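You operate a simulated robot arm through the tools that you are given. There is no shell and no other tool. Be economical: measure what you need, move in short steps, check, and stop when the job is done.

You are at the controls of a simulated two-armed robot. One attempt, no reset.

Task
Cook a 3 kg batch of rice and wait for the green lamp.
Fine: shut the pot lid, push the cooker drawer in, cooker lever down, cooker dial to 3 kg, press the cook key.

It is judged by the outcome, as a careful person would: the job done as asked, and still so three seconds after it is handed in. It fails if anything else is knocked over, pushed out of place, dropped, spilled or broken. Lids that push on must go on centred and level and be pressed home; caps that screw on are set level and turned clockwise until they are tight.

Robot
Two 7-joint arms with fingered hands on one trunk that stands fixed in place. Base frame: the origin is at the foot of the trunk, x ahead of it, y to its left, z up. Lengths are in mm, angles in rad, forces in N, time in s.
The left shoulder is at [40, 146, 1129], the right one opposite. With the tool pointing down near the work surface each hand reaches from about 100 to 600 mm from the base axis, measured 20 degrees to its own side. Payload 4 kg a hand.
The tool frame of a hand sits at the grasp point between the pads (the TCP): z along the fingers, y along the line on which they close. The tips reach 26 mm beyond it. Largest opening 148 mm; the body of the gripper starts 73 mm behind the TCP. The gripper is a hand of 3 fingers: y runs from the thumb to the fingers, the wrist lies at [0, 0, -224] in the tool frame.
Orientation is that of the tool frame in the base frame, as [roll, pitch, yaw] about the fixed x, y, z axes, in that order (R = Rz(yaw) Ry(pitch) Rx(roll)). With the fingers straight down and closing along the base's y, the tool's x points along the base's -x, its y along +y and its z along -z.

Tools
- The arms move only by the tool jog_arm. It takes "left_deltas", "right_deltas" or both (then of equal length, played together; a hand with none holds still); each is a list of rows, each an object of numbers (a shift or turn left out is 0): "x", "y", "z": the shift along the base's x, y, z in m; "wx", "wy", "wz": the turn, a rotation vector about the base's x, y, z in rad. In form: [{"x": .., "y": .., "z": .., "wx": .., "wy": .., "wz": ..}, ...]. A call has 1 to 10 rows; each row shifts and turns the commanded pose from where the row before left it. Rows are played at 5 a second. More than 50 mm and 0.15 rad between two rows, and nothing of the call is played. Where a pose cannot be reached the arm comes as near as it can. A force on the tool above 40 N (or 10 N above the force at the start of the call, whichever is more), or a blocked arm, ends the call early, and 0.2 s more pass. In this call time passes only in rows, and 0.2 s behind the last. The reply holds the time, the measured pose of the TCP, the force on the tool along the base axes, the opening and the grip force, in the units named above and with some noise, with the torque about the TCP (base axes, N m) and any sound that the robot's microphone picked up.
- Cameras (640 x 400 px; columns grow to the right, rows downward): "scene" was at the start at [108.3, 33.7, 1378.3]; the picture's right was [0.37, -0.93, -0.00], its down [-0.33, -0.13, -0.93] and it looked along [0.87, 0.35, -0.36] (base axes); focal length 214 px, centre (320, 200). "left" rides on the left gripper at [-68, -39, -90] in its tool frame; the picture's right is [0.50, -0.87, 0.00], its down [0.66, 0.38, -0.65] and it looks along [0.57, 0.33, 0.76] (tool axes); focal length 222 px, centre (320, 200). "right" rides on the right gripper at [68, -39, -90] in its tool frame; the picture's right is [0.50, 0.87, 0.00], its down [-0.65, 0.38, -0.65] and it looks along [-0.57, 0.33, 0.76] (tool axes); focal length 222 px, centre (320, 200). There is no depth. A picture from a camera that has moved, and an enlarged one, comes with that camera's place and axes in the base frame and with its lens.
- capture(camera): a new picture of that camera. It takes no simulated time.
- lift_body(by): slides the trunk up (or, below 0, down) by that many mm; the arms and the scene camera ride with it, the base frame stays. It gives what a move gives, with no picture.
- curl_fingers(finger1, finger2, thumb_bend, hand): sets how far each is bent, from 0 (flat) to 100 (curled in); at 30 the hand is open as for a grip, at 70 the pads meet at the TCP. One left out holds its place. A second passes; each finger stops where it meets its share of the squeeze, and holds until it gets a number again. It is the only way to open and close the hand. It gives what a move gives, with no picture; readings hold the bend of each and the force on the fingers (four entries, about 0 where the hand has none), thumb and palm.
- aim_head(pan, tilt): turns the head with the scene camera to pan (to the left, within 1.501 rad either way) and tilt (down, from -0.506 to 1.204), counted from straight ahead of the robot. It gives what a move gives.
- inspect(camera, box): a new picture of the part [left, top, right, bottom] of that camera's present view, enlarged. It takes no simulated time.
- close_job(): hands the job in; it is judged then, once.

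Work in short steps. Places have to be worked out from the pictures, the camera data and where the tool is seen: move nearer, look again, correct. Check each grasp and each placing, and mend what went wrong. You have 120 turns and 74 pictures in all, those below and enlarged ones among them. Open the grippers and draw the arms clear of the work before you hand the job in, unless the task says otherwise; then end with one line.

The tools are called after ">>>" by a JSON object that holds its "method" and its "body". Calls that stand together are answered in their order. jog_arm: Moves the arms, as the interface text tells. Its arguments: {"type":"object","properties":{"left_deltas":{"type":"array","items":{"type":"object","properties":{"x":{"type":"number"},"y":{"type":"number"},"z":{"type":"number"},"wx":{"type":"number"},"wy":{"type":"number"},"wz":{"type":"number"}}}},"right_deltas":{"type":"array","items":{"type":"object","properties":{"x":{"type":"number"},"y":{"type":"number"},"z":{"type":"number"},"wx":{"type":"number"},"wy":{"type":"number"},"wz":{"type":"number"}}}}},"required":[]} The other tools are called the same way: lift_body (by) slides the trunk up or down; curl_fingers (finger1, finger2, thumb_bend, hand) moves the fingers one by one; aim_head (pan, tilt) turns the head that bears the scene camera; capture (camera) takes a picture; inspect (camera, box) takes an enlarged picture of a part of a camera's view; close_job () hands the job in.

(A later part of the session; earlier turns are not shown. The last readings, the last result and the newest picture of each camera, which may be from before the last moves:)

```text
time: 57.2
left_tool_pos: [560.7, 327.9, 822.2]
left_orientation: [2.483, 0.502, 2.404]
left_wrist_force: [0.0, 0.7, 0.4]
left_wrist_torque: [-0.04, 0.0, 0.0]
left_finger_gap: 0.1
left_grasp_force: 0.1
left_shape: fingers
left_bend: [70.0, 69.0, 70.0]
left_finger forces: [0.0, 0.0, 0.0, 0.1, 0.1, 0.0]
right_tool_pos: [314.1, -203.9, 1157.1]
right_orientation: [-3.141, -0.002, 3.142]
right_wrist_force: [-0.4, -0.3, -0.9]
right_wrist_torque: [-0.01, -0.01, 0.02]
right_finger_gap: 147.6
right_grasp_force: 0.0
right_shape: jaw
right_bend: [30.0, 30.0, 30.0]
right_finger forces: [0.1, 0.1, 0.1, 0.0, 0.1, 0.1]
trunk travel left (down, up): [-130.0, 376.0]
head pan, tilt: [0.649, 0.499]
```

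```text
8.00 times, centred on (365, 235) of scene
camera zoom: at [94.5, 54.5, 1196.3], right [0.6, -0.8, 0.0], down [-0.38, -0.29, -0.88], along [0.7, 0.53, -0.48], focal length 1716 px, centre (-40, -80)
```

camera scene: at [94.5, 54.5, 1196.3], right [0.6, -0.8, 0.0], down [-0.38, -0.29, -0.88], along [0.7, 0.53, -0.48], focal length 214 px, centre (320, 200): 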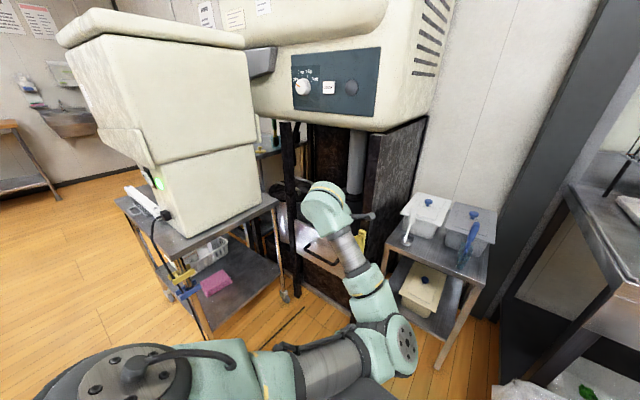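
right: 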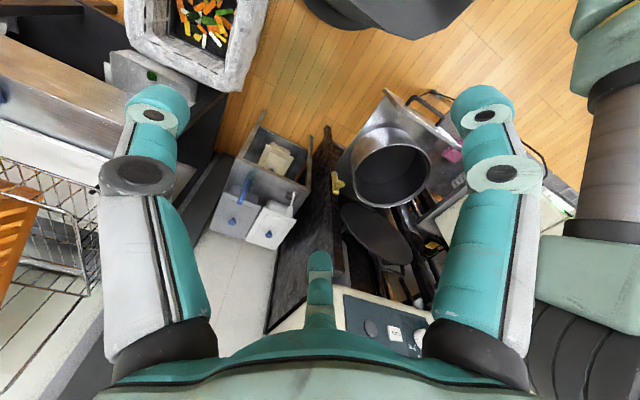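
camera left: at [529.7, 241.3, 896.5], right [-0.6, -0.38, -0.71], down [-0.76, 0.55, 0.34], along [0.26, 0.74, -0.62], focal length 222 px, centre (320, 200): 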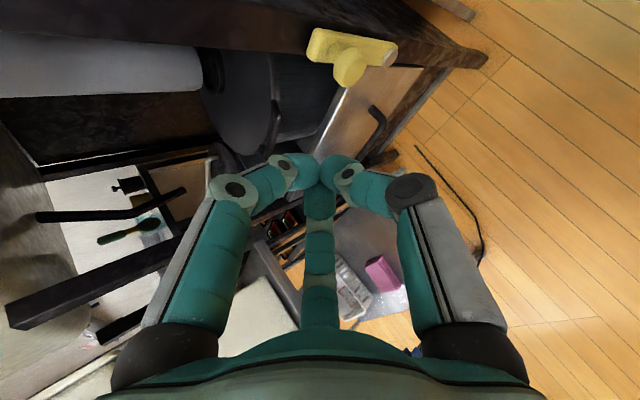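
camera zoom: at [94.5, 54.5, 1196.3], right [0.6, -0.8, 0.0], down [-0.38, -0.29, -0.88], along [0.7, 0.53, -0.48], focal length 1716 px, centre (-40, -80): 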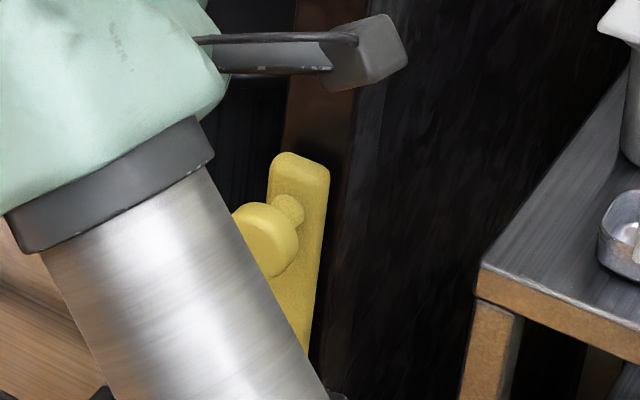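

The yellow bar pivots about an x-axis pin at its bottom (≈z 605), with a ball knob ≈100 mm above it. I'll level the hand, open the digits, lower in front of the knob and grip it, then swing it around the pin.

>>> {"method": "curl_fingers", "body": {"hand": "left", "finger1": 47, "finger2": 47, "thumb_bend": 47}}

>>> {"method": "jog_arm", "body": {"left_deltas": [{"y": -0.003, "wy": -0.13}, {"y": -0.003, "wy": -0.13, "wz": -0.04}, {"y": -0.003, "wy": -0.13, "wz": -0.04}, {"y": -0.003, "wy": -0.13, "wz": -0.04}, {"y": -0.003, "wy": -0.1, "wz": -0.04}]}}

>>> {"method": "lift_body", "body": {"by": -116}}

>>> {"method": "capture", "body": {"camera": "left"}}

```text
time: 58.2
left_tool_pos: [559.6, 329.1, 821.6]
left_orientation: [2.48, 0.495, 2.407]
left_wrist_force: [-0.1, 0.2, 0.4]
left_wrist_torque: [-0.02, 0.01, -0.02]
left_finger_gap: 71.4
left_grasp_force: 0.0
left_shape: fingers
left_bend: [47.0, 47.0, 47.0]
left_finger forces: [0.1, 0.0, 0.1, 0.0, 0.1, 0.1]
right_tool_pos: [312.7, -206.0, 1157.2]
right_orientation: [-3.141, -0.001, -3.141]
right_wrist_force: [0.0, 0.3, 0.1]
right_wrist_torque: [0.02, 0.02, -0.02]
right_finger_gap: 148.0
right_grasp_force: 0.0
right_shape: jaw
right_bend: [30.0, 30.0, 30.0]
right_finger forces: [0.1, 0.0, 0.0, 0.0, 0.0, 0.0]
trunk travel left (down, up): [-130.0, 376.0]
head pan, tilt: [0.649, 0.499]
```

```text
time: 59.6
left_tool_pos: [565.7, 337.6, 874.3]
left_orientation: [1.681, 0.775, 1.745]
left_wrist_force: [0.7, -1.4, 0.1]
left_wrist_torque: [0.02, 0.0, -0.04]
left_finger_gap: 71.8
left_grasp_force: 0.0
left_shape: fingers
left_bend: [47.0, 47.0, 47.0]
left_finger forces: [0.1, 0.0, 0.0, 0.0, 0.0, 0.0]
right_tool_pos: [312.6, -205.2, 1156.7]
right_orientation: [3.14, -0.001, 3.142]
right_wrist_force: [-0.2, -0.5, 1.0]
right_wrist_torque: [0.01, -0.01, 0.03]
right_finger_gap: 147.9
right_grasp_force: 0.1
right_shape: jaw
right_bend: [30.0, 30.0, 30.0]
right_finger forces: [0.0, 0.0, 0.0, 0.0, 0.0, 0.1]
trunk travel left (down, up): [-130.0, 376.0]
head pan, tilt: [0.649, 0.499]
stopped in row 5 (left hand): the arm was blocked; the commanded pose is now the measured one
```

```text
time: 61.0
left_tool_pos: [569.2, 334.9, 801.1]
left_orientation: [1.565, 0.79, 1.661]
left_wrist_force: [0.0, 0.2, 0.1]
left_wrist_torque: [-0.01, 0.0, 0.03]
left_finger_gap: 71.7
left_grasp_force: 0.1
left_shape: fingers
left_bend: [47.0, 47.0, 47.0]
left_finger forces: [0.0, 0.0, 0.0, 0.1, 0.0, 0.0]
right_tool_pos: [312.7, -204.4, 1040.6]
right_orientation: [-3.141, -0.002, -3.141]
right_wrist_force: [0.2, 0.3, -0.2]
right_wrist_torque: [0.01, -0.01, -0.01]
right_finger_gap: 148.1
right_grasp_force: 0.1
right_shape: jaw
right_bend: [30.0, 30.0, 30.0]
right_finger forces: [0.0, 0.1, 0.1, 0.0, 0.0, 0.0]
trunk travel left (down, up): [-14.0, 492.0]
head pan, tilt: [0.649, 0.499]
```

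```text
18 pictures are left
camera left: at [487.9, 252.3, 822.4], right [0.03, -0.26, -0.96], down [-0.72, 0.67, -0.2], along [0.69, 0.7, -0.17], focal length 222 px, centre (320, 200)
```

left: 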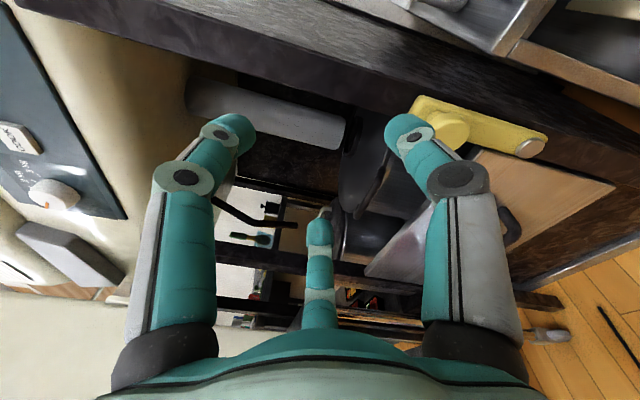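

The arm reported a block; I check the surroundings at once.

>>> {"method": "capture", "body": {"camera": "scene"}}

```text
17 pictures are left
camera scene: at [94.1, 54.1, 1080.5], right [0.6, -0.8, 0.0], down [-0.38, -0.29, -0.88], along [0.7, 0.53, -0.48], focal length 214 px, centre (320, 200)
```

scene: 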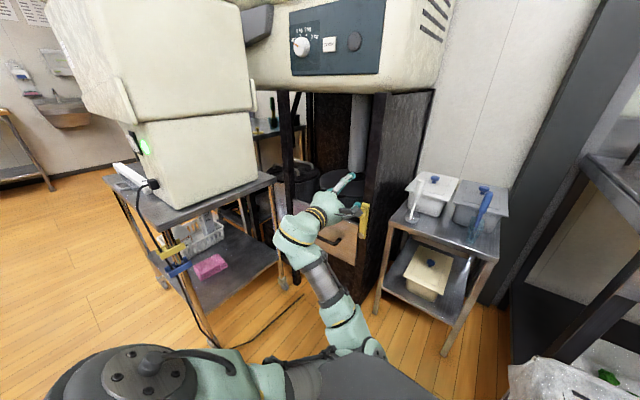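

Only the robot's own base was touched by the elbow; nothing is disturbed, and the hand is now level, pointing forward. I lower it toward the knob height carefully.

>>> {"method": "jog_arm", "body": {"left_deltas": [{"y": -0.004, "z": -0.02}, {"y": -0.004, "z": -0.02}, {"y": -0.004, "z": -0.02}, {"y": -0.004, "z": -0.018}, {"y": -0.004, "z": -0.018}]}}

```text
time: 62.2
left_tool_pos: [559.7, 340.0, 821.5]
left_orientation: [1.485, 0.755, 1.669]
left_wrist_force: [0.1, 0.4, 0.6]
left_wrist_torque: [0.05, -0.02, 0.01]
left_finger_gap: 71.8
left_grasp_force: 0.1
left_shape: fingers
left_bend: [47.0, 47.0, 47.0]
left_finger forces: [0.0, 0.1, 0.0, 0.0, 0.0, 0.0]
left hand out of reach, approached as far as the arm can: row 1, 2, 3, 4, 5
right_tool_pos: [312.6, -206.4, 1040.6]
right_orientation: [3.141, -0.001, 3.141]
right_wrist_force: [0.1, -0.6, 0.1]
right_wrist_torque: [-0.03, -0.01, -0.02]
right_finger_gap: 148.0
right_grasp_force: 0.0
right_shape: jaw
right_bend: [30.0, 30.0, 30.0]
right_finger forces: [0.1, 0.0, 0.0, 0.0, 0.1, 0.1]
trunk travel left (down, up): [-14.0, 492.0]
head pan, tilt: [0.649, 0.499]
stopped in row 5 (left hand): the arm was blocked; the commanded pose is now the measured one
```

The level hand at that height does not work for the elbow; the 45°-pitched posture did. I raise the trunk, restore the pitch, and will grip the knob from front-above.

>>> {"method": "lift_body", "body": {"by": 100}}

>>> {"method": "jog_arm", "body": {"left_deltas": [{"wy": 0.13, "z": -0.01, "wz": 0.03}, {"wy": 0.13, "z": -0.015, "wz": 0.03}, {"wy": 0.13, "z": -0.015, "wz": 0.03}, {"wy": 0.13, "z": -0.015}, {"wy": 0.13, "z": -0.015}, {"wy": 0.13, "z": -0.015}]}}

```text
time: 63.6
left_tool_pos: [560.5, 339.9, 921.7]
left_orientation: [1.487, 0.756, 1.668]
left_wrist_force: [0.1, 0.4, 0.4]
left_wrist_torque: [0.01, -0.01, -0.04]
left_finger_gap: 72.0
left_grasp_force: 0.0
left_shape: fingers
left_bend: [47.0, 47.0, 47.0]
left_finger forces: [0.0, 0.1, 0.0, 0.1, 0.0, 0.0]
right_tool_pos: [312.6, -205.4, 1140.6]
right_orientation: [-3.141, -0.003, 3.141]
right_wrist_force: [-0.6, -0.4, 0.3]
right_wrist_torque: [0.0, 0.0, 0.03]
right_finger_gap: 147.9
right_grasp_force: 0.0
right_shape: jaw
right_bend: [30.0, 30.0, 30.0]
right_finger forces: [0.0, 0.0, 0.0, 0.1, 0.0, 0.0]
trunk travel left (down, up): [-114.0, 392.0]
head pan, tilt: [0.649, 0.499]
```

```text
time: 65.0
left_tool_pos: [560.1, 338.9, 835.3]
left_orientation: [2.351, 0.417, 2.269]
left_wrist_force: [0.6, 0.7, -1.1]
left_wrist_torque: [0.01, 0.01, -0.02]
left_finger_gap: 71.7
left_grasp_force: 0.0
left_shape: fingers
left_bend: [47.0, 47.0, 47.0]
left_finger forces: [0.1, 0.0, 0.0, 0.0, 0.0, 0.0]
right_tool_pos: [313.7, -205.6, 1140.6]
right_orientation: [-3.141, -0.001, -3.141]
right_wrist_force: [-0.2, 0.5, -0.5]
right_wrist_torque: [0.01, 0.01, 0.01]
right_finger_gap: 148.0
right_grasp_force: 0.1
right_shape: jaw
right_bend: [30.0, 30.0, 30.0]
right_finger forces: [0.1, 0.0, 0.1, 0.1, 0.0, 0.1]
trunk travel left (down, up): [-114.0, 392.0]
head pan, tilt: [0.649, 0.499]
```

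Posture restored (pitch ≈40°, yaw ≈18°). I go to a pre-grasp point 80 mm from the knob along the finger axis and look.

>>> {"method": "jog_arm", "body": {"left_deltas": [{"x": 0.013, "y": -0.015, "z": -0.026}, {"x": 0.013, "y": -0.015, "z": -0.026}, {"x": 0.013, "y": -0.015, "z": -0.027}]}}

>>> {"method": "capture", "body": {"camera": "left"}}

```text
time: 66.0
left_tool_pos: [600.9, 329.7, 774.3]
left_orientation: [2.3, 0.407, 2.3]
left_wrist_force: [-0.1, -0.7, 0.7]
left_wrist_torque: [0.02, -0.02, 0.02]
left_finger_gap: 71.9
left_grasp_force: 0.2
left_shape: fingers
left_bend: [47.0, 47.0, 47.0]
left_finger forces: [0.0, 0.0, 0.0, 0.0, 0.1, 0.0]
right_tool_pos: [311.7, -205.9, 1140.5]
right_orientation: [3.141, -0.002, -3.141]
right_wrist_force: [-0.2, 0.1, 0.0]
right_wrist_torque: [-0.01, -0.03, 0.02]
right_finger_gap: 147.7
right_grasp_force: 0.0
right_shape: jaw
right_bend: [30.0, 30.0, 30.0]
right_finger forces: [0.1, 0.1, 0.1, 0.1, 0.0, 0.1]
trunk travel left (down, up): [-114.0, 392.0]
head pan, tilt: [0.649, 0.499]
stopped in row 3 (left hand): the arm was blocked; the commanded pose is now the measured one
```

```text
16 pictures are left
camera left: at [564.5, 230.8, 830.5], right [-0.57, -0.23, -0.79], down [-0.77, 0.5, 0.4], along [0.31, 0.83, -0.46], focal length 222 px, centre (320, 200)
```

left: 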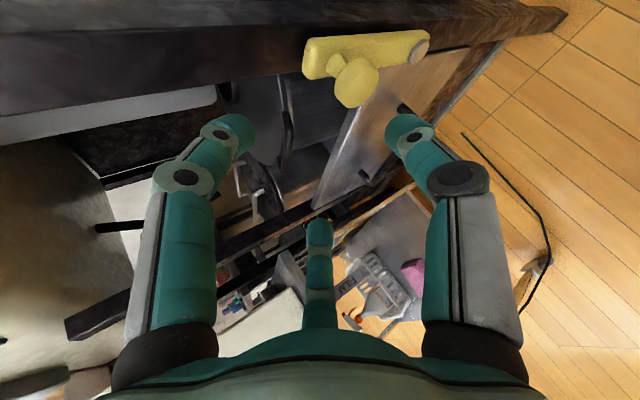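

Elbow blocked by the base again. Yawing the hand to the right (about −30°) moves wrist and elbow left, as in the drawer push that worked. I do that slightly away from the lever.

>>> {"method": "jog_arm", "body": {"left_deltas": [{"x": -0.01, "z": 0.01, "wz": -0.14}, {"x": -0.01, "z": 0.005, "wz": -0.14}, {"wz": -0.14}, {"wz": -0.14}, {"wz": -0.14}, {"wz": -0.14}]}}

>>> {"method": "capture", "body": {"camera": "left"}}

```text
time: 67.4
left_tool_pos: [581.8, 327.0, 789.5]
left_orientation: [2.304, 0.413, 1.457]
left_wrist_force: [-0.4, -0.2, 0.0]
left_wrist_torque: [-0.01, 0.0, -0.03]
left_finger_gap: 71.9
left_grasp_force: 0.0
left_shape: fingers
left_bend: [47.0, 47.0, 47.0]
left_finger forces: [0.1, 0.0, 0.0, 0.1, 0.1, 0.0]
right_tool_pos: [313.6, -205.0, 1140.7]
right_orientation: [-3.141, -0.003, 3.141]
right_wrist_force: [0.3, 0.1, 0.3]
right_wrist_torque: [0.0, 0.03, -0.01]
right_finger_gap: 148.0
right_grasp_force: 0.0
right_shape: jaw
right_bend: [30.0, 30.0, 30.0]
right_finger forces: [0.1, 0.0, 0.1, 0.0, 0.0, 0.1]
trunk travel left (down, up): [-114.0, 392.0]
head pan, tilt: [0.649, 0.499]
```

```text
15 pictures are left
camera left: at [483.5, 289.0, 845.3], right [-0.55, 0.27, -0.79], down [-0.13, 0.91, 0.4], along [0.82, 0.32, -0.47], focal length 222 px, centre (320, 200)
```

left: 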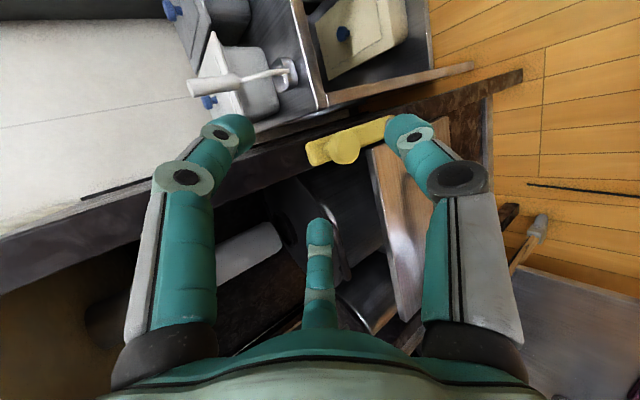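

Knob confirmed at ≈(657,318,703). I shift laterally and advance along the finger axis so that the digits surround the ball.

>>> {"method": "jog_arm", "body": {"left_deltas": [{"y": 0.027, "z": -0.018}, {"x": 0.021, "y": -0.0105, "z": -0.0185}, {"x": 0.021, "y": -0.0105, "z": -0.0185}, {"x": 0.015, "y": -0.007, "z": -0.013}, {"x": 0.012, "y": -0.006, "z": -0.01}]}}

>>> {"method": "capture", "body": {"camera": "left"}}

```text
time: 68.6
left_tool_pos: [651.8, 317.2, 711.7]
left_orientation: [2.303, 0.411, 1.459]
left_wrist_force: [-0.1, 0.1, -0.3]
left_wrist_torque: [-0.02, 0.05, 0.03]
left_finger_gap: 71.7
left_grasp_force: 0.1
left_shape: fingers
left_bend: [47.0, 47.0, 47.0]
left_finger forces: [0.0, 0.0, 0.0, 0.0, 0.0, 0.0]
right_tool_pos: [313.8, -205.9, 1140.1]
right_orientation: [-3.141, -0.002, 3.141]
right_wrist_force: [-0.1, -0.3, 0.2]
right_wrist_torque: [-0.01, 0.0, -0.02]
right_finger_gap: 147.9
right_grasp_force: 0.1
right_shape: jaw
right_bend: [30.0, 30.0, 30.0]
right_finger forces: [0.0, 0.0, 0.0, 0.1, 0.1, 0.0]
trunk travel left (down, up): [-114.0, 392.0]
head pan, tilt: [0.649, 0.499]
```

```text
14 pictures are left
camera left: at [552.9, 280.4, 767.7], right [-0.55, 0.27, -0.79], down [-0.13, 0.91, 0.4], along [0.82, 0.32, -0.47], focal length 222 px, centre (320, 200)
```

left: 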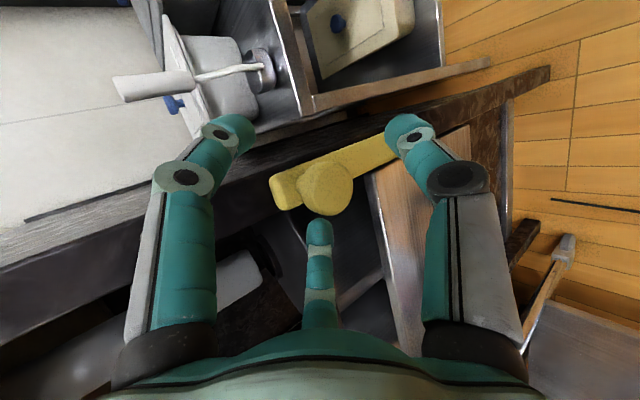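

The ball is inside the triangle of digits. I close on it.

>>> {"method": "curl_fingers", "body": {"hand": "left", "finger1": 66, "finger2": 66, "thumb_bend": 66}}

```text
time: 69.6
left_tool_pos: [651.1, 318.8, 711.6]
left_orientation: [2.304, 0.41, 1.458]
left_wrist_force: [2.1, 3.9, -1.0]
left_wrist_torque: [0.03, -0.06, 0.02]
left_finger_gap: 13.6
left_grasp_force: 4.6
left_shape: fingers
left_bend: [66.0, 59.0, 65.0]
left_finger forces: [0.3, 6.3, 0.1, 0.0, 1.8, 0.0]
right_tool_pos: [314.0, -205.2, 1139.4]
right_orientation: [3.14, -0.002, 3.14]
right_wrist_force: [0.3, -1.0, -0.2]
right_wrist_torque: [-0.01, -0.03, 0.01]
right_finger_gap: 147.9
right_grasp_force: 0.1
right_shape: jaw
right_bend: [30.0, 30.0, 30.0]
right_finger forces: [0.1, 0.1, 0.0, 0.0, 0.0, 0.1]
trunk travel left (down, up): [-114.0, 392.0]
head pan, tilt: [0.649, 0.499]
```

Lightly caged. I test a small swing to the right (−y) and read the force.

>>> {"method": "jog_arm", "body": {"left_deltas": [{"y": -0.008}, {"y": -0.008}, {"y": -0.008, "z": -0.002}]}}

```text
time: 70.4
left_tool_pos: [648.2, 299.4, 712.3]
left_orientation: [2.301, 0.406, 1.464]
left_wrist_force: [-6.0, 20.6, 10.9]
left_wrist_torque: [0.61, -0.25, 0.89]
left_finger_gap: 11.3
left_grasp_force: 10.3
left_shape: fingers
left_bend: [66.0, 50.0, 66.0]
left_finger forces: [0.0, 22.2, 0.0, 0.0, 0.1, 0.1]
right_tool_pos: [311.0, -204.7, 1141.6]
right_orientation: [-3.14, 0.0, -3.141]
right_wrist_force: [0.0, -0.4, -0.1]
right_wrist_torque: [-0.02, 0.01, 0.01]
right_finger_gap: 148.3
right_grasp_force: 0.1
right_shape: jaw
right_bend: [30.0, 30.0, 30.0]
right_finger forces: [0.1, 0.0, 0.0, 0.1, 0.0, 0.0]
trunk travel left (down, up): [-114.0, 392.0]
head pan, tilt: [0.649, 0.499]
```

It resists to the right (21 N, finger gives way). I try the other way (+y).

>>> {"method": "jog_arm", "body": {"left_deltas": [{"y": 0.012}, {"y": 0.012}, {"y": 0.012}, {"y": 0.012, "z": -0.002}]}}

>>> {"method": "inspect", "body": {"camera": "left", "box": [200, 80, 440, 260]}}

```text
time: 71.4
left_tool_pos: [650.1, 344.1, 705.9]
left_orientation: [2.304, 0.412, 1.459]
left_wrist_force: [5.2, -1.4, -0.2]
left_wrist_torque: [-0.08, -0.03, -0.08]
left_finger_gap: 14.8
left_grasp_force: 4.5
left_shape: fingers
left_bend: [64.0, 61.0, 66.0]
left_finger forces: [2.3, 5.5, 0.0, 0.0, 1.1, 0.1]
right_tool_pos: [314.8, -204.7, 1138.9]
right_orientation: [3.14, -0.002, -3.14]
right_wrist_force: [-0.1, 0.0, -0.2]
right_wrist_torque: [-0.01, -0.01, -0.01]
right_finger_gap: 147.8
right_grasp_force: 0.1
right_shape: jaw
right_bend: [30.0, 30.0, 30.0]
right_finger forces: [0.0, 0.1, 0.0, 0.1, 0.0, 0.1]
trunk travel left (down, up): [-114.0, 392.0]
head pan, tilt: [0.649, 0.499]
```

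```text
2.22 times, centred on (320, 170) of left
camera zoom: at [552.2, 306.4, 762.6], right [-0.55, 0.27, -0.79], down [-0.13, 0.91, 0.4], along [0.82, 0.32, -0.47], focal length 494 px, centre (320, 267)
```

zoom: 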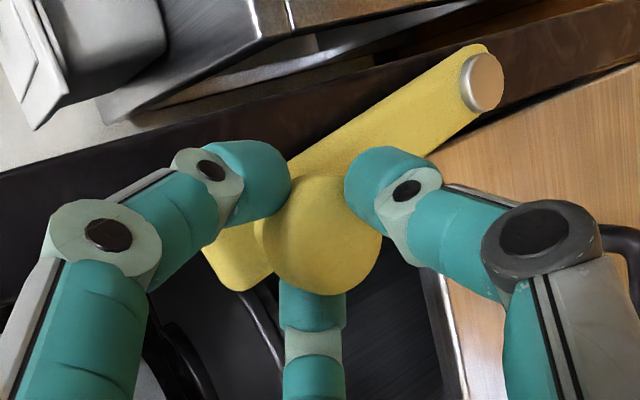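

It swings to the left about the pin (y≈319, z≈608, r≈96). I follow the arc to about 65°.

>>> {"method": "jog_arm", "body": {"left_deltas": [{"y": 0.0205, "z": -0.008}, {"y": 0.0185, "z": -0.012}, {"y": 0.0145, "z": -0.0155}, {"y": 0.0105, "z": -0.0175}]}}

```text
time: 72.4
left_tool_pos: [649.8, 408.5, 652.6]
left_orientation: [2.304, 0.409, 1.459]
left_wrist_force: [3.8, 3.5, 2.2]
left_wrist_torque: [0.05, -0.05, 0.06]
left_finger_gap: 13.8
left_grasp_force: 3.6
left_shape: fingers
left_bend: [64.0, 60.0, 66.0]
left_finger forces: [1.5, 5.8, 0.0, 0.0, 0.0, 0.0]
right_tool_pos: [312.9, -204.6, 1140.4]
right_orientation: [-3.141, -0.002, -3.141]
right_wrist_force: [0.0, 0.2, 0.3]
right_wrist_torque: [0.0, 0.0, 0.0]
right_finger_gap: 147.7
right_grasp_force: 0.1
right_shape: jaw
right_bend: [30.0, 30.0, 30.0]
right_finger forces: [0.0, 0.0, 0.0, 0.0, 0.1, 0.0]
trunk travel left (down, up): [-114.0, 392.0]
head pan, tilt: [0.649, 0.499]
```

Low forces; continuing the arc to about 105°.

>>> {"method": "jog_arm", "body": {"left_deltas": [{"y": 0.006, "z": -0.02}, {"y": 0.003, "z": -0.0205}, {"y": -0.002, "z": -0.02}]}}

>>> {"method": "capture", "body": {"camera": "left"}}

```text
time: 73.2
left_tool_pos: [650.2, 414.3, 591.3]
left_orientation: [2.306, 0.41, 1.458]
left_wrist_force: [0.1, 0.2, -0.2]
left_wrist_torque: [0.01, -0.01, -0.01]
left_finger_gap: 11.2
left_grasp_force: 0.3
left_shape: fingers
left_bend: [66.0, 66.0, 66.0]
left_finger forces: [0.0, 0.4, 0.0, 0.1, 0.1, 0.0]
right_tool_pos: [312.9, -206.0, 1139.6]
right_orientation: [3.142, -0.002, -3.141]
right_wrist_force: [0.0, -0.2, -1.4]
right_wrist_torque: [0.01, -0.01, 0.02]
right_finger_gap: 147.9
right_grasp_force: 0.0
right_shape: jaw
right_bend: [30.0, 30.0, 30.0]
right_finger forces: [0.0, 0.0, 0.0, 0.0, 0.0, 0.0]
trunk travel left (down, up): [-114.0, 392.0]
head pan, tilt: [0.649, 0.499]
```

```text
12 pictures are left
camera left: at [552.0, 376.5, 648.6], right [-0.55, 0.27, -0.79], down [-0.13, 0.91, 0.4], along [0.82, 0.32, -0.47], focal length 222 px, centre (320, 200)
```

left: 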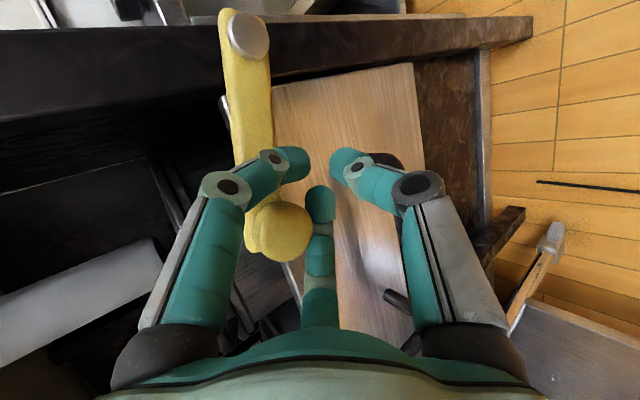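

The knob slipped out at roughly 75° from upright. I retract, make a poker, and press down on the knob from above to reach its end stop.

>>> {"method": "jog_arm", "body": {"left_deltas": [{"x": -0.03, "y": 0.012, "z": 0.015}, {"x": -0.03, "y": 0.01, "z": 0.02}, {"x": -0.01, "z": 0.04}, {"z": 0.035}]}}

>>> {"method": "curl_fingers", "body": {"hand": "left", "finger1": 70, "finger2": 70, "thumb_bend": 70}}

>>> {"method": "jog_arm", "body": {"left_deltas": [{"x": 0.028, "y": -0.006}, {"x": 0.028, "y": -0.006}, {"z": -0.02}, {"z": -0.01}, {"z": -0.01}, {"z": -0.01}, {"z": -0.01}, {"z": -0.01}]}}

>>> {"method": "capture", "body": {"camera": "left"}}

```text
time: 74.2
left_tool_pos: [578.4, 435.5, 701.3]
left_orientation: [2.303, 0.41, 1.459]
left_wrist_force: [0.9, -0.8, 0.0]
left_wrist_torque: [-0.03, -0.01, -0.01]
left_finger_gap: 11.0
left_grasp_force: 0.0
left_shape: fingers
left_bend: [66.0, 66.0, 66.0]
left_finger forces: [0.0, 0.0, 0.0, 0.1, 0.0, 0.1]
right_tool_pos: [313.9, -204.6, 1140.4]
right_orientation: [-3.141, -0.003, -3.141]
right_wrist_force: [0.1, 0.2, -0.5]
right_wrist_torque: [-0.01, -0.02, -0.01]
right_finger_gap: 147.9
right_grasp_force: 0.0
right_shape: jaw
right_bend: [30.0, 30.0, 30.0]
right_finger forces: [0.0, 0.1, 0.1, 0.0, 0.1, 0.0]
trunk travel left (down, up): [-114.0, 392.0]
head pan, tilt: [0.649, 0.499]
```

```text
time: 75.2
left_tool_pos: [580.5, 434.6, 699.8]
left_orientation: [2.305, 0.411, 1.458]
left_wrist_force: [1.3, -0.1, -0.2]
left_wrist_torque: [0.01, 0.01, 0.01]
left_finger_gap: 0.1
left_grasp_force: 0.1
left_shape: fingers
left_bend: [69.0, 69.0, 70.0]
left_finger forces: [0.0, 0.0, 0.0, 0.0, 0.0, 0.0]
right_tool_pos: [312.2, -205.3, 1140.6]
right_orientation: [3.141, -0.001, -3.14]
right_wrist_force: [0.2, -0.3, 0.4]
right_wrist_torque: [0.0, -0.01, -0.01]
right_finger_gap: 148.0
right_grasp_force: 0.0
right_shape: jaw
right_bend: [30.0, 30.0, 30.0]
right_finger forces: [0.0, 0.0, 0.1, 0.1, 0.1, 0.1]
trunk travel left (down, up): [-114.0, 392.0]
head pan, tilt: [0.649, 0.499]
```

```text
time: 77.0
left_tool_pos: [636.8, 425.2, 632.9]
left_orientation: [2.303, 0.411, 1.46]
left_wrist_force: [0.0, 0.5, 1.0]
left_wrist_torque: [-0.01, 0.01, -0.02]
left_finger_gap: 0.2
left_grasp_force: 0.2
left_shape: fingers
left_bend: [69.0, 69.0, 70.0]
left_finger forces: [0.0, 0.0, 0.0, 0.0, 0.0, 0.1]
right_tool_pos: [313.9, -204.6, 1140.1]
right_orientation: [-3.14, -0.002, 3.141]
right_wrist_force: [0.9, 0.2, 0.3]
right_wrist_torque: [-0.01, -0.04, -0.01]
right_finger_gap: 148.0
right_grasp_force: 0.1
right_shape: jaw
right_bend: [30.0, 30.0, 30.0]
right_finger forces: [0.1, 0.0, 0.0, 0.1, 0.0, 0.0]
trunk travel left (down, up): [-114.0, 392.0]
head pan, tilt: [0.649, 0.499]
```

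```text
11 pictures are left
camera left: at [537.8, 386.8, 689.4], right [-0.55, 0.27, -0.79], down [-0.13, 0.91, 0.4], along [0.82, 0.32, -0.47], focal length 222 px, centre (320, 200)
```

left: 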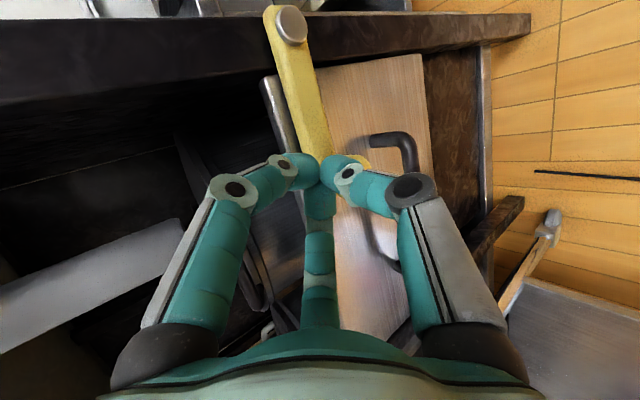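

The lever goes down freely as I press. I continue pressing until it stops.

>>> {"method": "jog_arm", "body": {"left_deltas": [{"y": -0.002, "z": -0.012}, {"y": -0.002, "z": -0.012}, {"y": -0.003, "z": -0.012}, {"y": -0.004, "z": -0.012}]}}

>>> {"method": "capture", "body": {"camera": "left"}}

```text
time: 78.0
left_tool_pos: [635.3, 415.0, 583.1]
left_orientation: [2.305, 0.411, 1.456]
left_wrist_force: [-0.2, 0.7, -0.3]
left_wrist_torque: [0.01, -0.01, 0.04]
left_finger_gap: 0.3
left_grasp_force: 0.1
left_shape: fingers
left_bend: [69.0, 70.0, 70.0]
left_finger forces: [0.0, 0.0, 0.1, 0.1, 0.1, 0.0]
right_tool_pos: [313.6, -204.7, 1140.4]
right_orientation: [-3.141, -0.003, -3.141]
right_wrist_force: [1.0, 0.6, 0.9]
right_wrist_torque: [0.02, -0.01, -0.02]
right_finger_gap: 147.8
right_grasp_force: 0.1
right_shape: jaw
right_bend: [30.0, 30.0, 30.0]
right_finger forces: [0.0, 0.0, 0.0, 0.0, 0.1, 0.0]
trunk travel left (down, up): [-114.0, 392.0]
head pan, tilt: [0.649, 0.499]
```

```text
10 pictures are left
camera left: at [538.2, 376.2, 640.7], right [-0.55, 0.27, -0.79], down [-0.13, 0.91, 0.4], along [0.82, 0.32, -0.47], focal length 222 px, centre (320, 200)
```

left: 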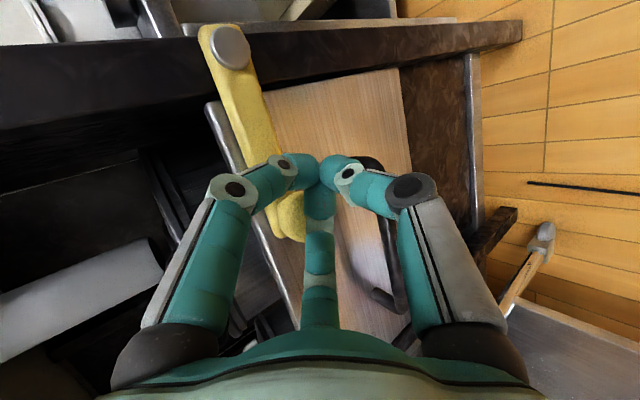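

The lever is about horizontal now and the poker slid off. I retract, then press squarely on the bar itself from above to find whether it goes further.

>>> {"method": "jog_arm", "body": {"left_deltas": [{"x": -0.03, "y": 0.012, "z": 0.0}, {"x": -0.035, "z": 0.02}, {"z": 0.04}, {"z": 0.04}, {"x": 0.03, "y": -0.018}, {"x": 0.03, "y": -0.018}, {"x": 0.02}]}}

>>> {"method": "jog_arm", "body": {"left_deltas": [{"z": -0.01}, {"z": -0.01}, {"z": -0.01}, {"z": -0.01}, {"z": -0.01}, {"z": -0.008}]}}

>>> {"method": "capture", "body": {"camera": "left"}}

```text
time: 79.6
left_tool_pos: [649.8, 388.7, 686.3]
left_orientation: [2.304, 0.411, 1.458]
left_wrist_force: [0.1, -0.3, 0.2]
left_wrist_torque: [0.01, 0.01, -0.02]
left_finger_gap: 0.5
left_grasp_force: 0.0
left_shape: fingers
left_bend: [69.0, 70.0, 70.0]
left_finger forces: [0.0, 0.0, 0.0, 0.1, 0.1, 0.0]
right_tool_pos: [313.2, -205.0, 1140.5]
right_orientation: [3.141, -0.002, 3.142]
right_wrist_force: [0.4, 1.2, 0.6]
right_wrist_torque: [0.01, 0.0, -0.03]
right_finger_gap: 147.7
right_grasp_force: 0.2
right_shape: jaw
right_bend: [30.0, 30.0, 30.0]
right_finger forces: [0.1, 0.1, 0.0, 0.0, 0.0, 0.1]
trunk travel left (down, up): [-114.0, 392.0]
head pan, tilt: [0.649, 0.499]
```

```text
time: 81.0
left_tool_pos: [649.8, 389.6, 626.4]
left_orientation: [2.303, 0.41, 1.459]
left_wrist_force: [-0.6, 0.3, 1.2]
left_wrist_torque: [0.01, -0.02, 0.02]
left_finger_gap: 0.2
left_grasp_force: 0.1
left_shape: fingers
left_bend: [69.0, 70.0, 70.0]
left_finger forces: [0.0, 0.0, 0.1, 0.0, 0.1, 0.0]
right_tool_pos: [313.9, -205.1, 1140.7]
right_orientation: [3.141, 0.0, 3.141]
right_wrist_force: [-0.4, -0.4, 0.9]
right_wrist_torque: [-0.03, 0.0, -0.01]
right_finger_gap: 147.9
right_grasp_force: 0.0
right_shape: jaw
right_bend: [30.0, 30.0, 30.0]
right_finger forces: [0.0, 0.0, 0.0, 0.0, 0.0, 0.0]
trunk travel left (down, up): [-114.0, 392.0]
head pan, tilt: [0.649, 0.499]
```

```text
9 pictures are left
camera left: at [551.7, 352.2, 682.6], right [-0.55, 0.27, -0.79], down [-0.13, 0.91, 0.4], along [0.82, 0.32, -0.47], focal length 222 px, centre (320, 200)
```

left: 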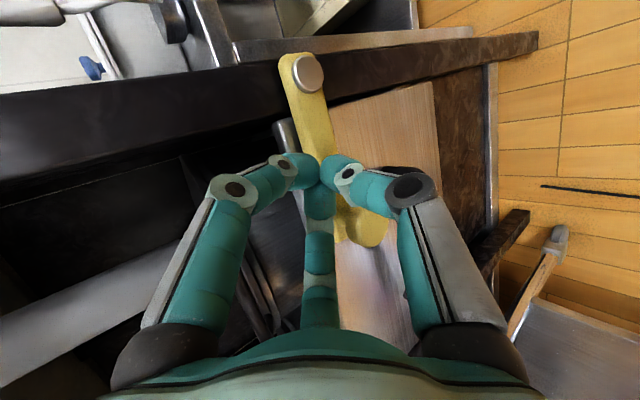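

Bar is horizontal; the tip is just above it. Pressing further down now with force watch.

>>> {"method": "jog_arm", "body": {"left_deltas": [{"z": -0.008}, {"z": -0.008}, {"z": -0.008}, {"z": -0.008}, {"z": -0.008}, {"z": -0.008}]}}

```text
time: 82.4
left_tool_pos: [650.9, 387.8, 585.2]
left_orientation: [2.296, 0.408, 1.453]
left_wrist_force: [-6.4, -6.0, 21.7]
left_wrist_torque: [0.86, -0.32, 0.23]
left_finger_gap: 1.3
left_grasp_force: 11.5
left_shape: fingers
left_bend: [68.0, 70.0, 70.0]
left_finger forces: [0.0, 22.9, 0.0, 0.0, 0.1, 0.0]
right_tool_pos: [309.2, -208.2, 1141.3]
right_orientation: [3.139, 0.001, -3.141]
right_wrist_force: [-0.9, 1.1, -0.2]
right_wrist_torque: [-0.02, -0.02, -0.04]
right_finger_gap: 147.8
right_grasp_force: 0.0
right_shape: jaw
right_bend: [30.0, 30.0, 30.0]
right_finger forces: [0.1, 0.1, 0.0, 0.0, 0.0, 0.0]
trunk travel left (down, up): [-114.0, 392.0]
head pan, tilt: [0.649, 0.499]
```

A firm 22 N reaction now; I check the lever angle.

>>> {"method": "capture", "body": {"camera": "left"}}

```text
8 pictures are left
camera left: at [552.4, 350.4, 639.7], right [-0.55, 0.27, -0.79], down [-0.13, 0.91, 0.4], along [0.83, 0.32, -0.46], focal length 222 px, centre (320, 200)
```

left: 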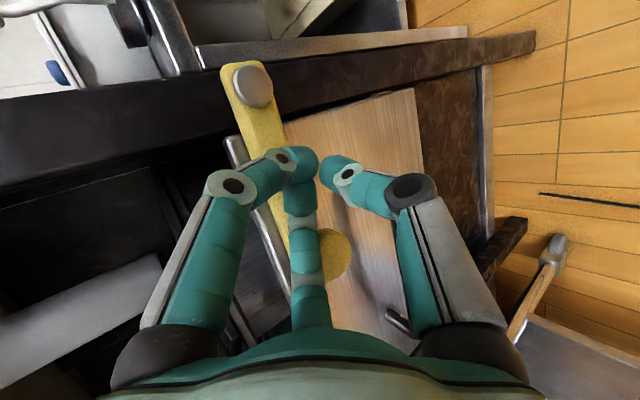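

The lever is against its end stop (~95°, 22 N without motion), so it is down. I lift off, retract, and raise the trunk for the panel; the dial is at ≈(740,621,1185), the key at ≈(752,518,1183).

>>> {"method": "jog_arm", "body": {"left_deltas": [{"z": 0.03}, {"z": 0.035}, {"x": -0.04, "z": 0.03}, {"x": -0.05, "y": 0.02}, {"x": -0.05, "y": 0.03}, {"x": -0.02, "y": 0.03}]}}

>>> {"method": "lift_body", "body": {"by": 230}}

>>> {"method": "jog_arm", "body": {"left_deltas": [{"z": 0.035, "wz": 0.14}, {"z": 0.035, "wz": 0.14}, {"z": 0.035, "wz": 0.14, "y": 0.01}, {"z": 0.035, "wz": 0.14, "y": 0.02}, {"z": 0.03, "wz": 0.14, "y": 0.03}, {"z": 0.03, "wz": 0.14, "y": 0.03}, {"z": 0.03, "wz": 0.14, "y": 0.03}]}}

```text
refused: row 4 steps farther than a row can; nothing moved
```

```text
time: 84.8
left_tool_pos: [650.9, 390.4, 807.9]
left_orientation: [2.304, 0.409, 1.458]
left_wrist_force: [-0.5, -0.5, 0.3]
left_wrist_torque: [-0.03, 0.0, 0.03]
left_finger_gap: 0.5
left_grasp_force: 0.1
left_shape: fingers
left_bend: [69.0, 70.0, 70.0]
left_finger forces: [0.0, 0.1, 0.1, 0.1, 0.0, 0.0]
right_tool_pos: [313.1, -206.4, 1369.9]
right_orientation: [-3.141, -0.001, -3.14]
right_wrist_force: [-0.1, -0.4, 0.8]
right_wrist_torque: [-0.04, -0.01, 0.01]
right_finger_gap: 148.1
right_grasp_force: 0.0
right_shape: jaw
right_bend: [30.0, 30.0, 30.0]
right_finger forces: [0.0, 0.0, 0.0, 0.0, 0.0, 0.0]
trunk travel left (down, up): [-344.0, 162.0]
head pan, tilt: [0.649, 0.499]
```

```text
time: 86.4
left_tool_pos: [653.2, 511.9, 1040.3]
left_orientation: [2.306, 0.411, 2.44]
left_wrist_force: [0.4, -0.7, 0.1]
left_wrist_torque: [0.02, 0.03, -0.03]
left_finger_gap: 0.3
left_grasp_force: 0.0
left_shape: fingers
left_bend: [69.0, 70.0, 70.0]
left_finger forces: [0.0, 0.0, 0.0, 0.1, 0.0, 0.1]
right_tool_pos: [314.2, -204.5, 1370.5]
right_orientation: [-3.142, 0.001, 3.141]
right_wrist_force: [-0.4, 0.5, -0.2]
right_wrist_torque: [-0.02, -0.04, 0.0]
right_finger_gap: 147.8
right_grasp_force: 0.1
right_shape: jaw
right_bend: [30.0, 30.0, 30.0]
right_finger forces: [0.1, 0.1, 0.0, 0.0, 0.0, 0.0]
trunk travel left (down, up): [-344.0, 162.0]
head pan, tilt: [0.649, 0.499]
```

The retract rows were refused (combined step too long), but the trunk lift freed the hand straight up without load. Now I level the hand at yaw 30° and bring it in front of the dial.

>>> {"method": "jog_arm", "body": {"left_deltas": [{"x": -0.012, "y": 0.012, "z": 0.024, "wx": 0.055, "wy": -0.096}, {"x": -0.012, "y": 0.012, "z": 0.024, "wx": 0.055, "wy": -0.096}, {"x": -0.012, "y": 0.012, "z": 0.024, "wx": 0.055, "wy": -0.096}, {"x": -0.012, "y": 0.012, "z": 0.024, "wx": 0.055, "wy": -0.096}, {"x": -0.01, "y": 0.01, "z": 0.024, "wx": 0.055, "wy": -0.096}, {"x": -0.002, "y": 0.004, "z": 0.024, "wx": 0.055, "wy": -0.096}]}}

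>>> {"method": "curl_fingers", "body": {"hand": "left", "finger1": 42, "finger2": 42, "thumb_bend": 42}}

>>> {"method": "capture", "body": {"camera": "left"}}

```text
time: 87.8
left_tool_pos: [591.0, 571.6, 1183.7]
left_orientation: [1.565, 0.53, 2.091]
left_wrist_force: [0.7, -0.1, 0.6]
left_wrist_torque: [0.03, 0.0, 0.03]
left_finger_gap: 0.5
left_grasp_force: 0.1
left_shape: fingers
left_bend: [69.0, 70.0, 70.0]
left_finger forces: [0.0, 0.0, 0.0, 0.0, 0.0, 0.0]
right_tool_pos: [313.0, -205.5, 1369.4]
right_orientation: [3.14, -0.001, -3.142]
right_wrist_force: [-0.6, -0.1, 0.4]
right_wrist_torque: [-0.04, 0.01, 0.02]
right_finger_gap: 147.9
right_grasp_force: 0.0
right_shape: jaw
right_bend: [30.0, 30.0, 30.0]
right_finger forces: [0.1, 0.1, 0.0, 0.1, 0.1, 0.1]
trunk travel left (down, up): [-344.0, 162.0]
head pan, tilt: [0.649, 0.499]
```

```text
time: 88.8
left_tool_pos: [591.8, 570.1, 1182.8]
left_orientation: [1.567, 0.53, 2.09]
left_wrist_force: [0.2, 0.0, 1.0]
left_wrist_torque: [0.01, -0.01, 0.01]
left_finger_gap: 87.7
left_grasp_force: 0.0
left_shape: fingers
left_bend: [42.0, 42.0, 42.0]
left_finger forces: [0.0, 0.1, 0.1, 0.0, 0.0, 0.1]
right_tool_pos: [312.9, -205.0, 1369.4]
right_orientation: [-3.141, -0.003, 3.141]
right_wrist_force: [-0.7, -0.6, -0.4]
right_wrist_torque: [0.03, 0.0, 0.02]
right_finger_gap: 148.1
right_grasp_force: 0.0
right_shape: jaw
right_bend: [30.0, 30.0, 30.0]
right_finger forces: [0.1, 0.0, 0.0, 0.0, 0.0, 0.0]
trunk travel left (down, up): [-344.0, 162.0]
head pan, tilt: [0.649, 0.499]
```

```text
7 pictures are left
camera left: at [552.0, 459.1, 1184.5], right [0.01, 0.0, -1.0], down [-0.94, 0.33, -0.01], along [0.33, 0.94, 0.0], focal length 222 px, centre (320, 200)
```

left: 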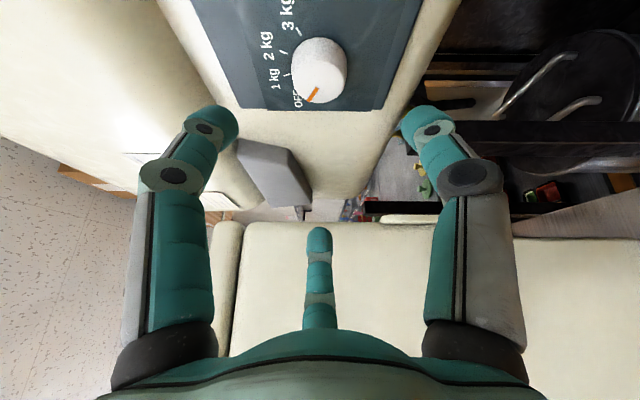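

Dial face at ≈(738,620,1186), pointer at OFF; marks are about 40° apart, so 3 kg is ≈120° clockwise. I reduce the yaw to ~10°, wind the roll back 60°, and move to a pre-grip point.

>>> {"method": "jog_arm", "body": {"left_deltas": [{"x": 0.01, "y": 0.008, "wz": -0.117}, {"x": 0.01, "y": 0.008, "wz": -0.117}, {"x": 0.01, "y": 0.007, "wz": -0.117}, {"x": 0.008, "y": 0.004, "wx": -0.148}, {"x": 0.008, "y": 0.004, "wx": -0.148}, {"x": 0.008, "y": 0.004, "wx": -0.148}, {"x": 0.008, "y": 0.004, "wx": -0.148}, {"x": 0.008, "y": 0.004, "wx": -0.148}, {"x": 0.01, "y": 0.004, "wx": -0.148}, {"x": 0.01, "y": 0.003, "wx": -0.148}]}}

>>> {"method": "capture", "body": {"camera": "left"}}

```text
time: 91.0
left_tool_pos: [681.2, 621.4, 1182.4]
left_orientation: [3.088, 1.424, -3.108]
left_wrist_force: [0.0, -0.2, 0.9]
left_wrist_torque: [0.03, 0.02, -0.02]
left_finger_gap: 88.1
left_grasp_force: 0.0
left_shape: fingers
left_bend: [42.0, 42.0, 42.0]
left_finger forces: [0.0, 0.0, 0.0, 0.1, 0.1, 0.0]
right_tool_pos: [313.4, -204.3, 1370.1]
right_orientation: [3.141, -0.003, 3.141]
right_wrist_force: [-0.1, 0.9, 0.4]
right_wrist_torque: [0.0, -0.03, -0.01]
right_finger_gap: 147.9
right_grasp_force: 0.0
right_shape: jaw
right_bend: [30.0, 30.0, 30.0]
right_finger forces: [0.0, 0.1, 0.1, 0.0, 0.1, 0.0]
trunk travel left (down, up): [-344.0, 162.0]
head pan, tilt: [0.649, 0.499]
```

```text
6 pictures are left
camera left: at [606.0, 576.0, 1262.9], right [0.0, -0.87, -0.5], down [-0.77, 0.32, -0.55], along [0.63, 0.39, -0.67], focal length 222 px, centre (320, 200)
```

left: 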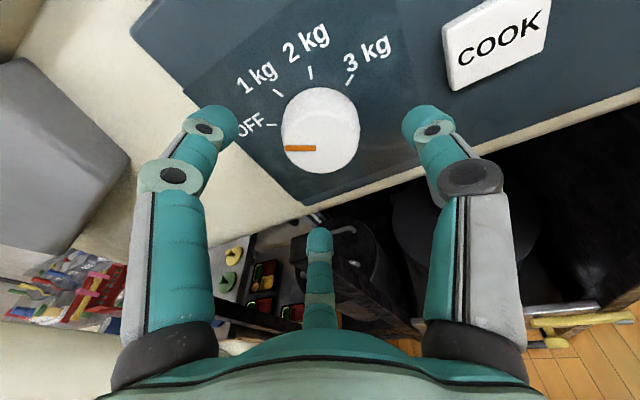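

Dial centre resolves to (y 623, z 1181), marks at −60/−20/+20/+60°. I advance onto the dial and grip.

>>> {"method": "jog_arm", "body": {"left_deltas": [{"x": 0.015}, {"x": 0.015, "y": 0.001}, {"x": 0.012}]}}

>>> {"method": "curl_fingers", "body": {"hand": "left", "finger1": 66, "finger2": 66, "thumb_bend": 66}}

```text
time: 91.8
left_tool_pos: [713.2, 628.6, 1180.6]
left_orientation: [3.062, 1.423, -3.12]
left_wrist_force: [-42.5, -1.1, -10.4]
left_wrist_torque: [0.78, -0.07, -1.93]
left_finger_gap: 92.4
left_grasp_force: 21.0
left_shape: fingers
left_bend: [42.0, 42.0, 41.0]
left_finger forces: [9.7, 0.0, 0.0, 0.1, 32.4, 0.1]
right_tool_pos: [304.8, -203.2, 1372.2]
right_orientation: [-3.141, 0.004, -3.142]
right_wrist_force: [-0.7, 1.1, 0.6]
right_wrist_torque: [-0.03, 0.03, -0.03]
right_finger_gap: 147.7
right_grasp_force: 0.0
right_shape: jaw
right_bend: [30.0, 30.0, 30.0]
right_finger forces: [0.0, 0.1, 0.0, 0.0, 0.1, 0.0]
trunk travel left (down, up): [-344.0, 162.0]
head pan, tilt: [0.649, 0.499]
```

```text
time: 92.1
left_tool_pos: [712.5, 625.5, 1183.6]
left_orientation: [3.062, 1.425, -3.12]
left_wrist_force: [-47.9, -2.6, 0.7]
left_wrist_torque: [0.12, 0.09, -3.26]
left_finger_gap: 64.5
left_grasp_force: 29.0
left_shape: fingers
left_bend: [58.0, 61.0, 48.0]
left_finger forces: [5.9, 3.8, 0.1, 0.0, 48.7, 0.0]
right_tool_pos: [303.7, -210.2, 1373.0]
right_orientation: [3.141, 0.008, 3.137]
right_wrist_force: [0.5, 0.5, 0.3]
right_wrist_torque: [0.01, 0.01, 0.02]
right_finger_gap: 147.9
right_grasp_force: 0.1
right_shape: jaw
right_bend: [30.0, 30.0, 30.0]
right_finger forces: [0.1, 0.0, 0.0, 0.0, 0.1, 0.0]
trunk travel left (down, up): [-344.0, 162.0]
head pan, tilt: [0.649, 0.499]
stopped (left hand): the force on the tool passed its limit at 56 N (the readings are from after the stop); the commanded pose is now the measured one
```

The tips already bear on the panel at x≈713. I back off 8 mm and close again.

>>> {"method": "jog_arm", "body": {"left_deltas": [{"x": -0.009, "y": -0.001}]}}

>>> {"method": "curl_fingers", "body": {"hand": "left", "finger1": 66, "finger2": 66, "thumb_bend": 66}}

```text
time: 92.5
left_tool_pos: [711.1, 623.1, 1182.4]
left_orientation: [3.071, 1.426, -3.116]
left_wrist_force: [-13.5, 5.8, 5.5]
left_wrist_torque: [-0.07, -0.17, -0.55]
left_finger_gap: 50.6
left_grasp_force: 13.8
left_shape: fingers
left_bend: [58.0, 61.0, 53.0]
left_finger forces: [8.8, 4.7, 0.0, 0.0, 13.6, 0.0]
right_tool_pos: [309.9, -206.7, 1370.9]
right_orientation: [3.141, 0.001, 3.138]
right_wrist_force: [0.5, -0.3, 0.1]
right_wrist_torque: [0.03, 0.01, -0.01]
right_finger_gap: 147.5
right_grasp_force: 0.0
right_shape: jaw
right_bend: [30.0, 30.0, 30.0]
right_finger forces: [0.0, 0.0, 0.0, 0.0, 0.1, 0.1]
trunk travel left (down, up): [-344.0, 162.0]
head pan, tilt: [0.649, 0.499]
```

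```text
time: 93.5
left_tool_pos: [712.0, 621.7, 1182.2]
left_orientation: [3.066, 1.426, -3.124]
left_wrist_force: [-7.4, -2.5, 7.1]
left_wrist_torque: [-0.04, -0.26, -0.09]
left_finger_gap: 45.2
left_grasp_force: 14.8
left_shape: fingers
left_bend: [56.0, 61.0, 59.0]
left_finger forces: [10.9, 4.2, 0.0, 0.0, 14.1, 0.0]
right_tool_pos: [311.5, -208.2, 1370.7]
right_orientation: [3.14, 0.001, 3.138]
right_wrist_force: [-0.1, -0.2, 0.5]
right_wrist_torque: [-0.04, -0.01, -0.02]
right_finger_gap: 148.0
right_grasp_force: 0.1
right_shape: jaw
right_bend: [30.0, 30.0, 30.0]
right_finger forces: [0.0, 0.0, 0.1, 0.0, 0.1, 0.1]
trunk travel left (down, up): [-344.0, 162.0]
head pan, tilt: [0.649, 0.499]
```

Three-point grip on the knob. I turn clockwise 60°.

>>> {"method": "jog_arm", "body": {"left_deltas": [{"wx": 0.15}, {"wx": 0.15}, {"wx": 0.15}, {"wx": 0.15}, {"wx": 0.15}, {"wx": 0.15}, {"wx": 0.15}]}}

>>> {"method": "inspect", "body": {"camera": "left", "box": [180, 30, 480, 250]}}

```text
time: 95.1
left_tool_pos: [713.3, 622.3, 1182.4]
left_orientation: [1.559, 0.515, 1.742]
left_wrist_force: [-7.2, -2.5, 6.3]
left_wrist_torque: [-0.03, -0.25, -0.15]
left_finger_gap: 44.8
left_grasp_force: 14.1
left_shape: fingers
left_bend: [55.0, 61.0, 59.0]
left_finger forces: [12.1, 5.7, 0.0, 0.0, 10.3, 0.1]
right_tool_pos: [311.2, -209.1, 1370.5]
right_orientation: [3.139, -0.001, 3.137]
right_wrist_force: [0.7, -0.7, -0.2]
right_wrist_torque: [0.02, 0.03, -0.04]
right_finger_gap: 147.8
right_grasp_force: 0.0
right_shape: jaw
right_bend: [30.0, 30.0, 30.0]
right_finger forces: [0.0, 0.0, 0.0, 0.0, 0.0, 0.1]
trunk travel left (down, up): [-344.0, 162.0]
head pan, tilt: [0.649, 0.499]
```

```text
1.82 times, centred on (330, 140) of left
camera zoom: at [637.9, 530.1, 1180.8], right [0.01, 0.01, -1.0], down [-0.78, 0.63, 0.0], along [0.63, 0.78, 0.01], focal length 404 px, centre (302, 309)
```

zoom: 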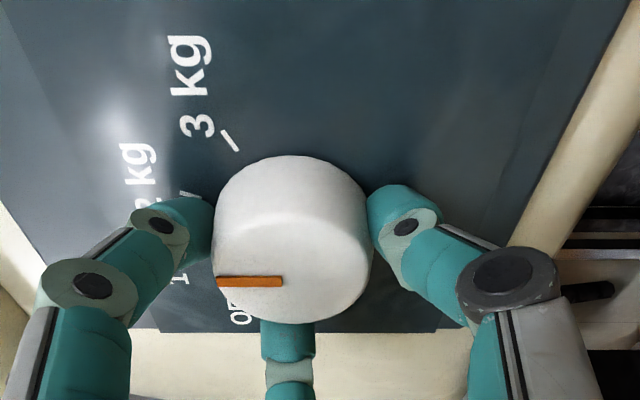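

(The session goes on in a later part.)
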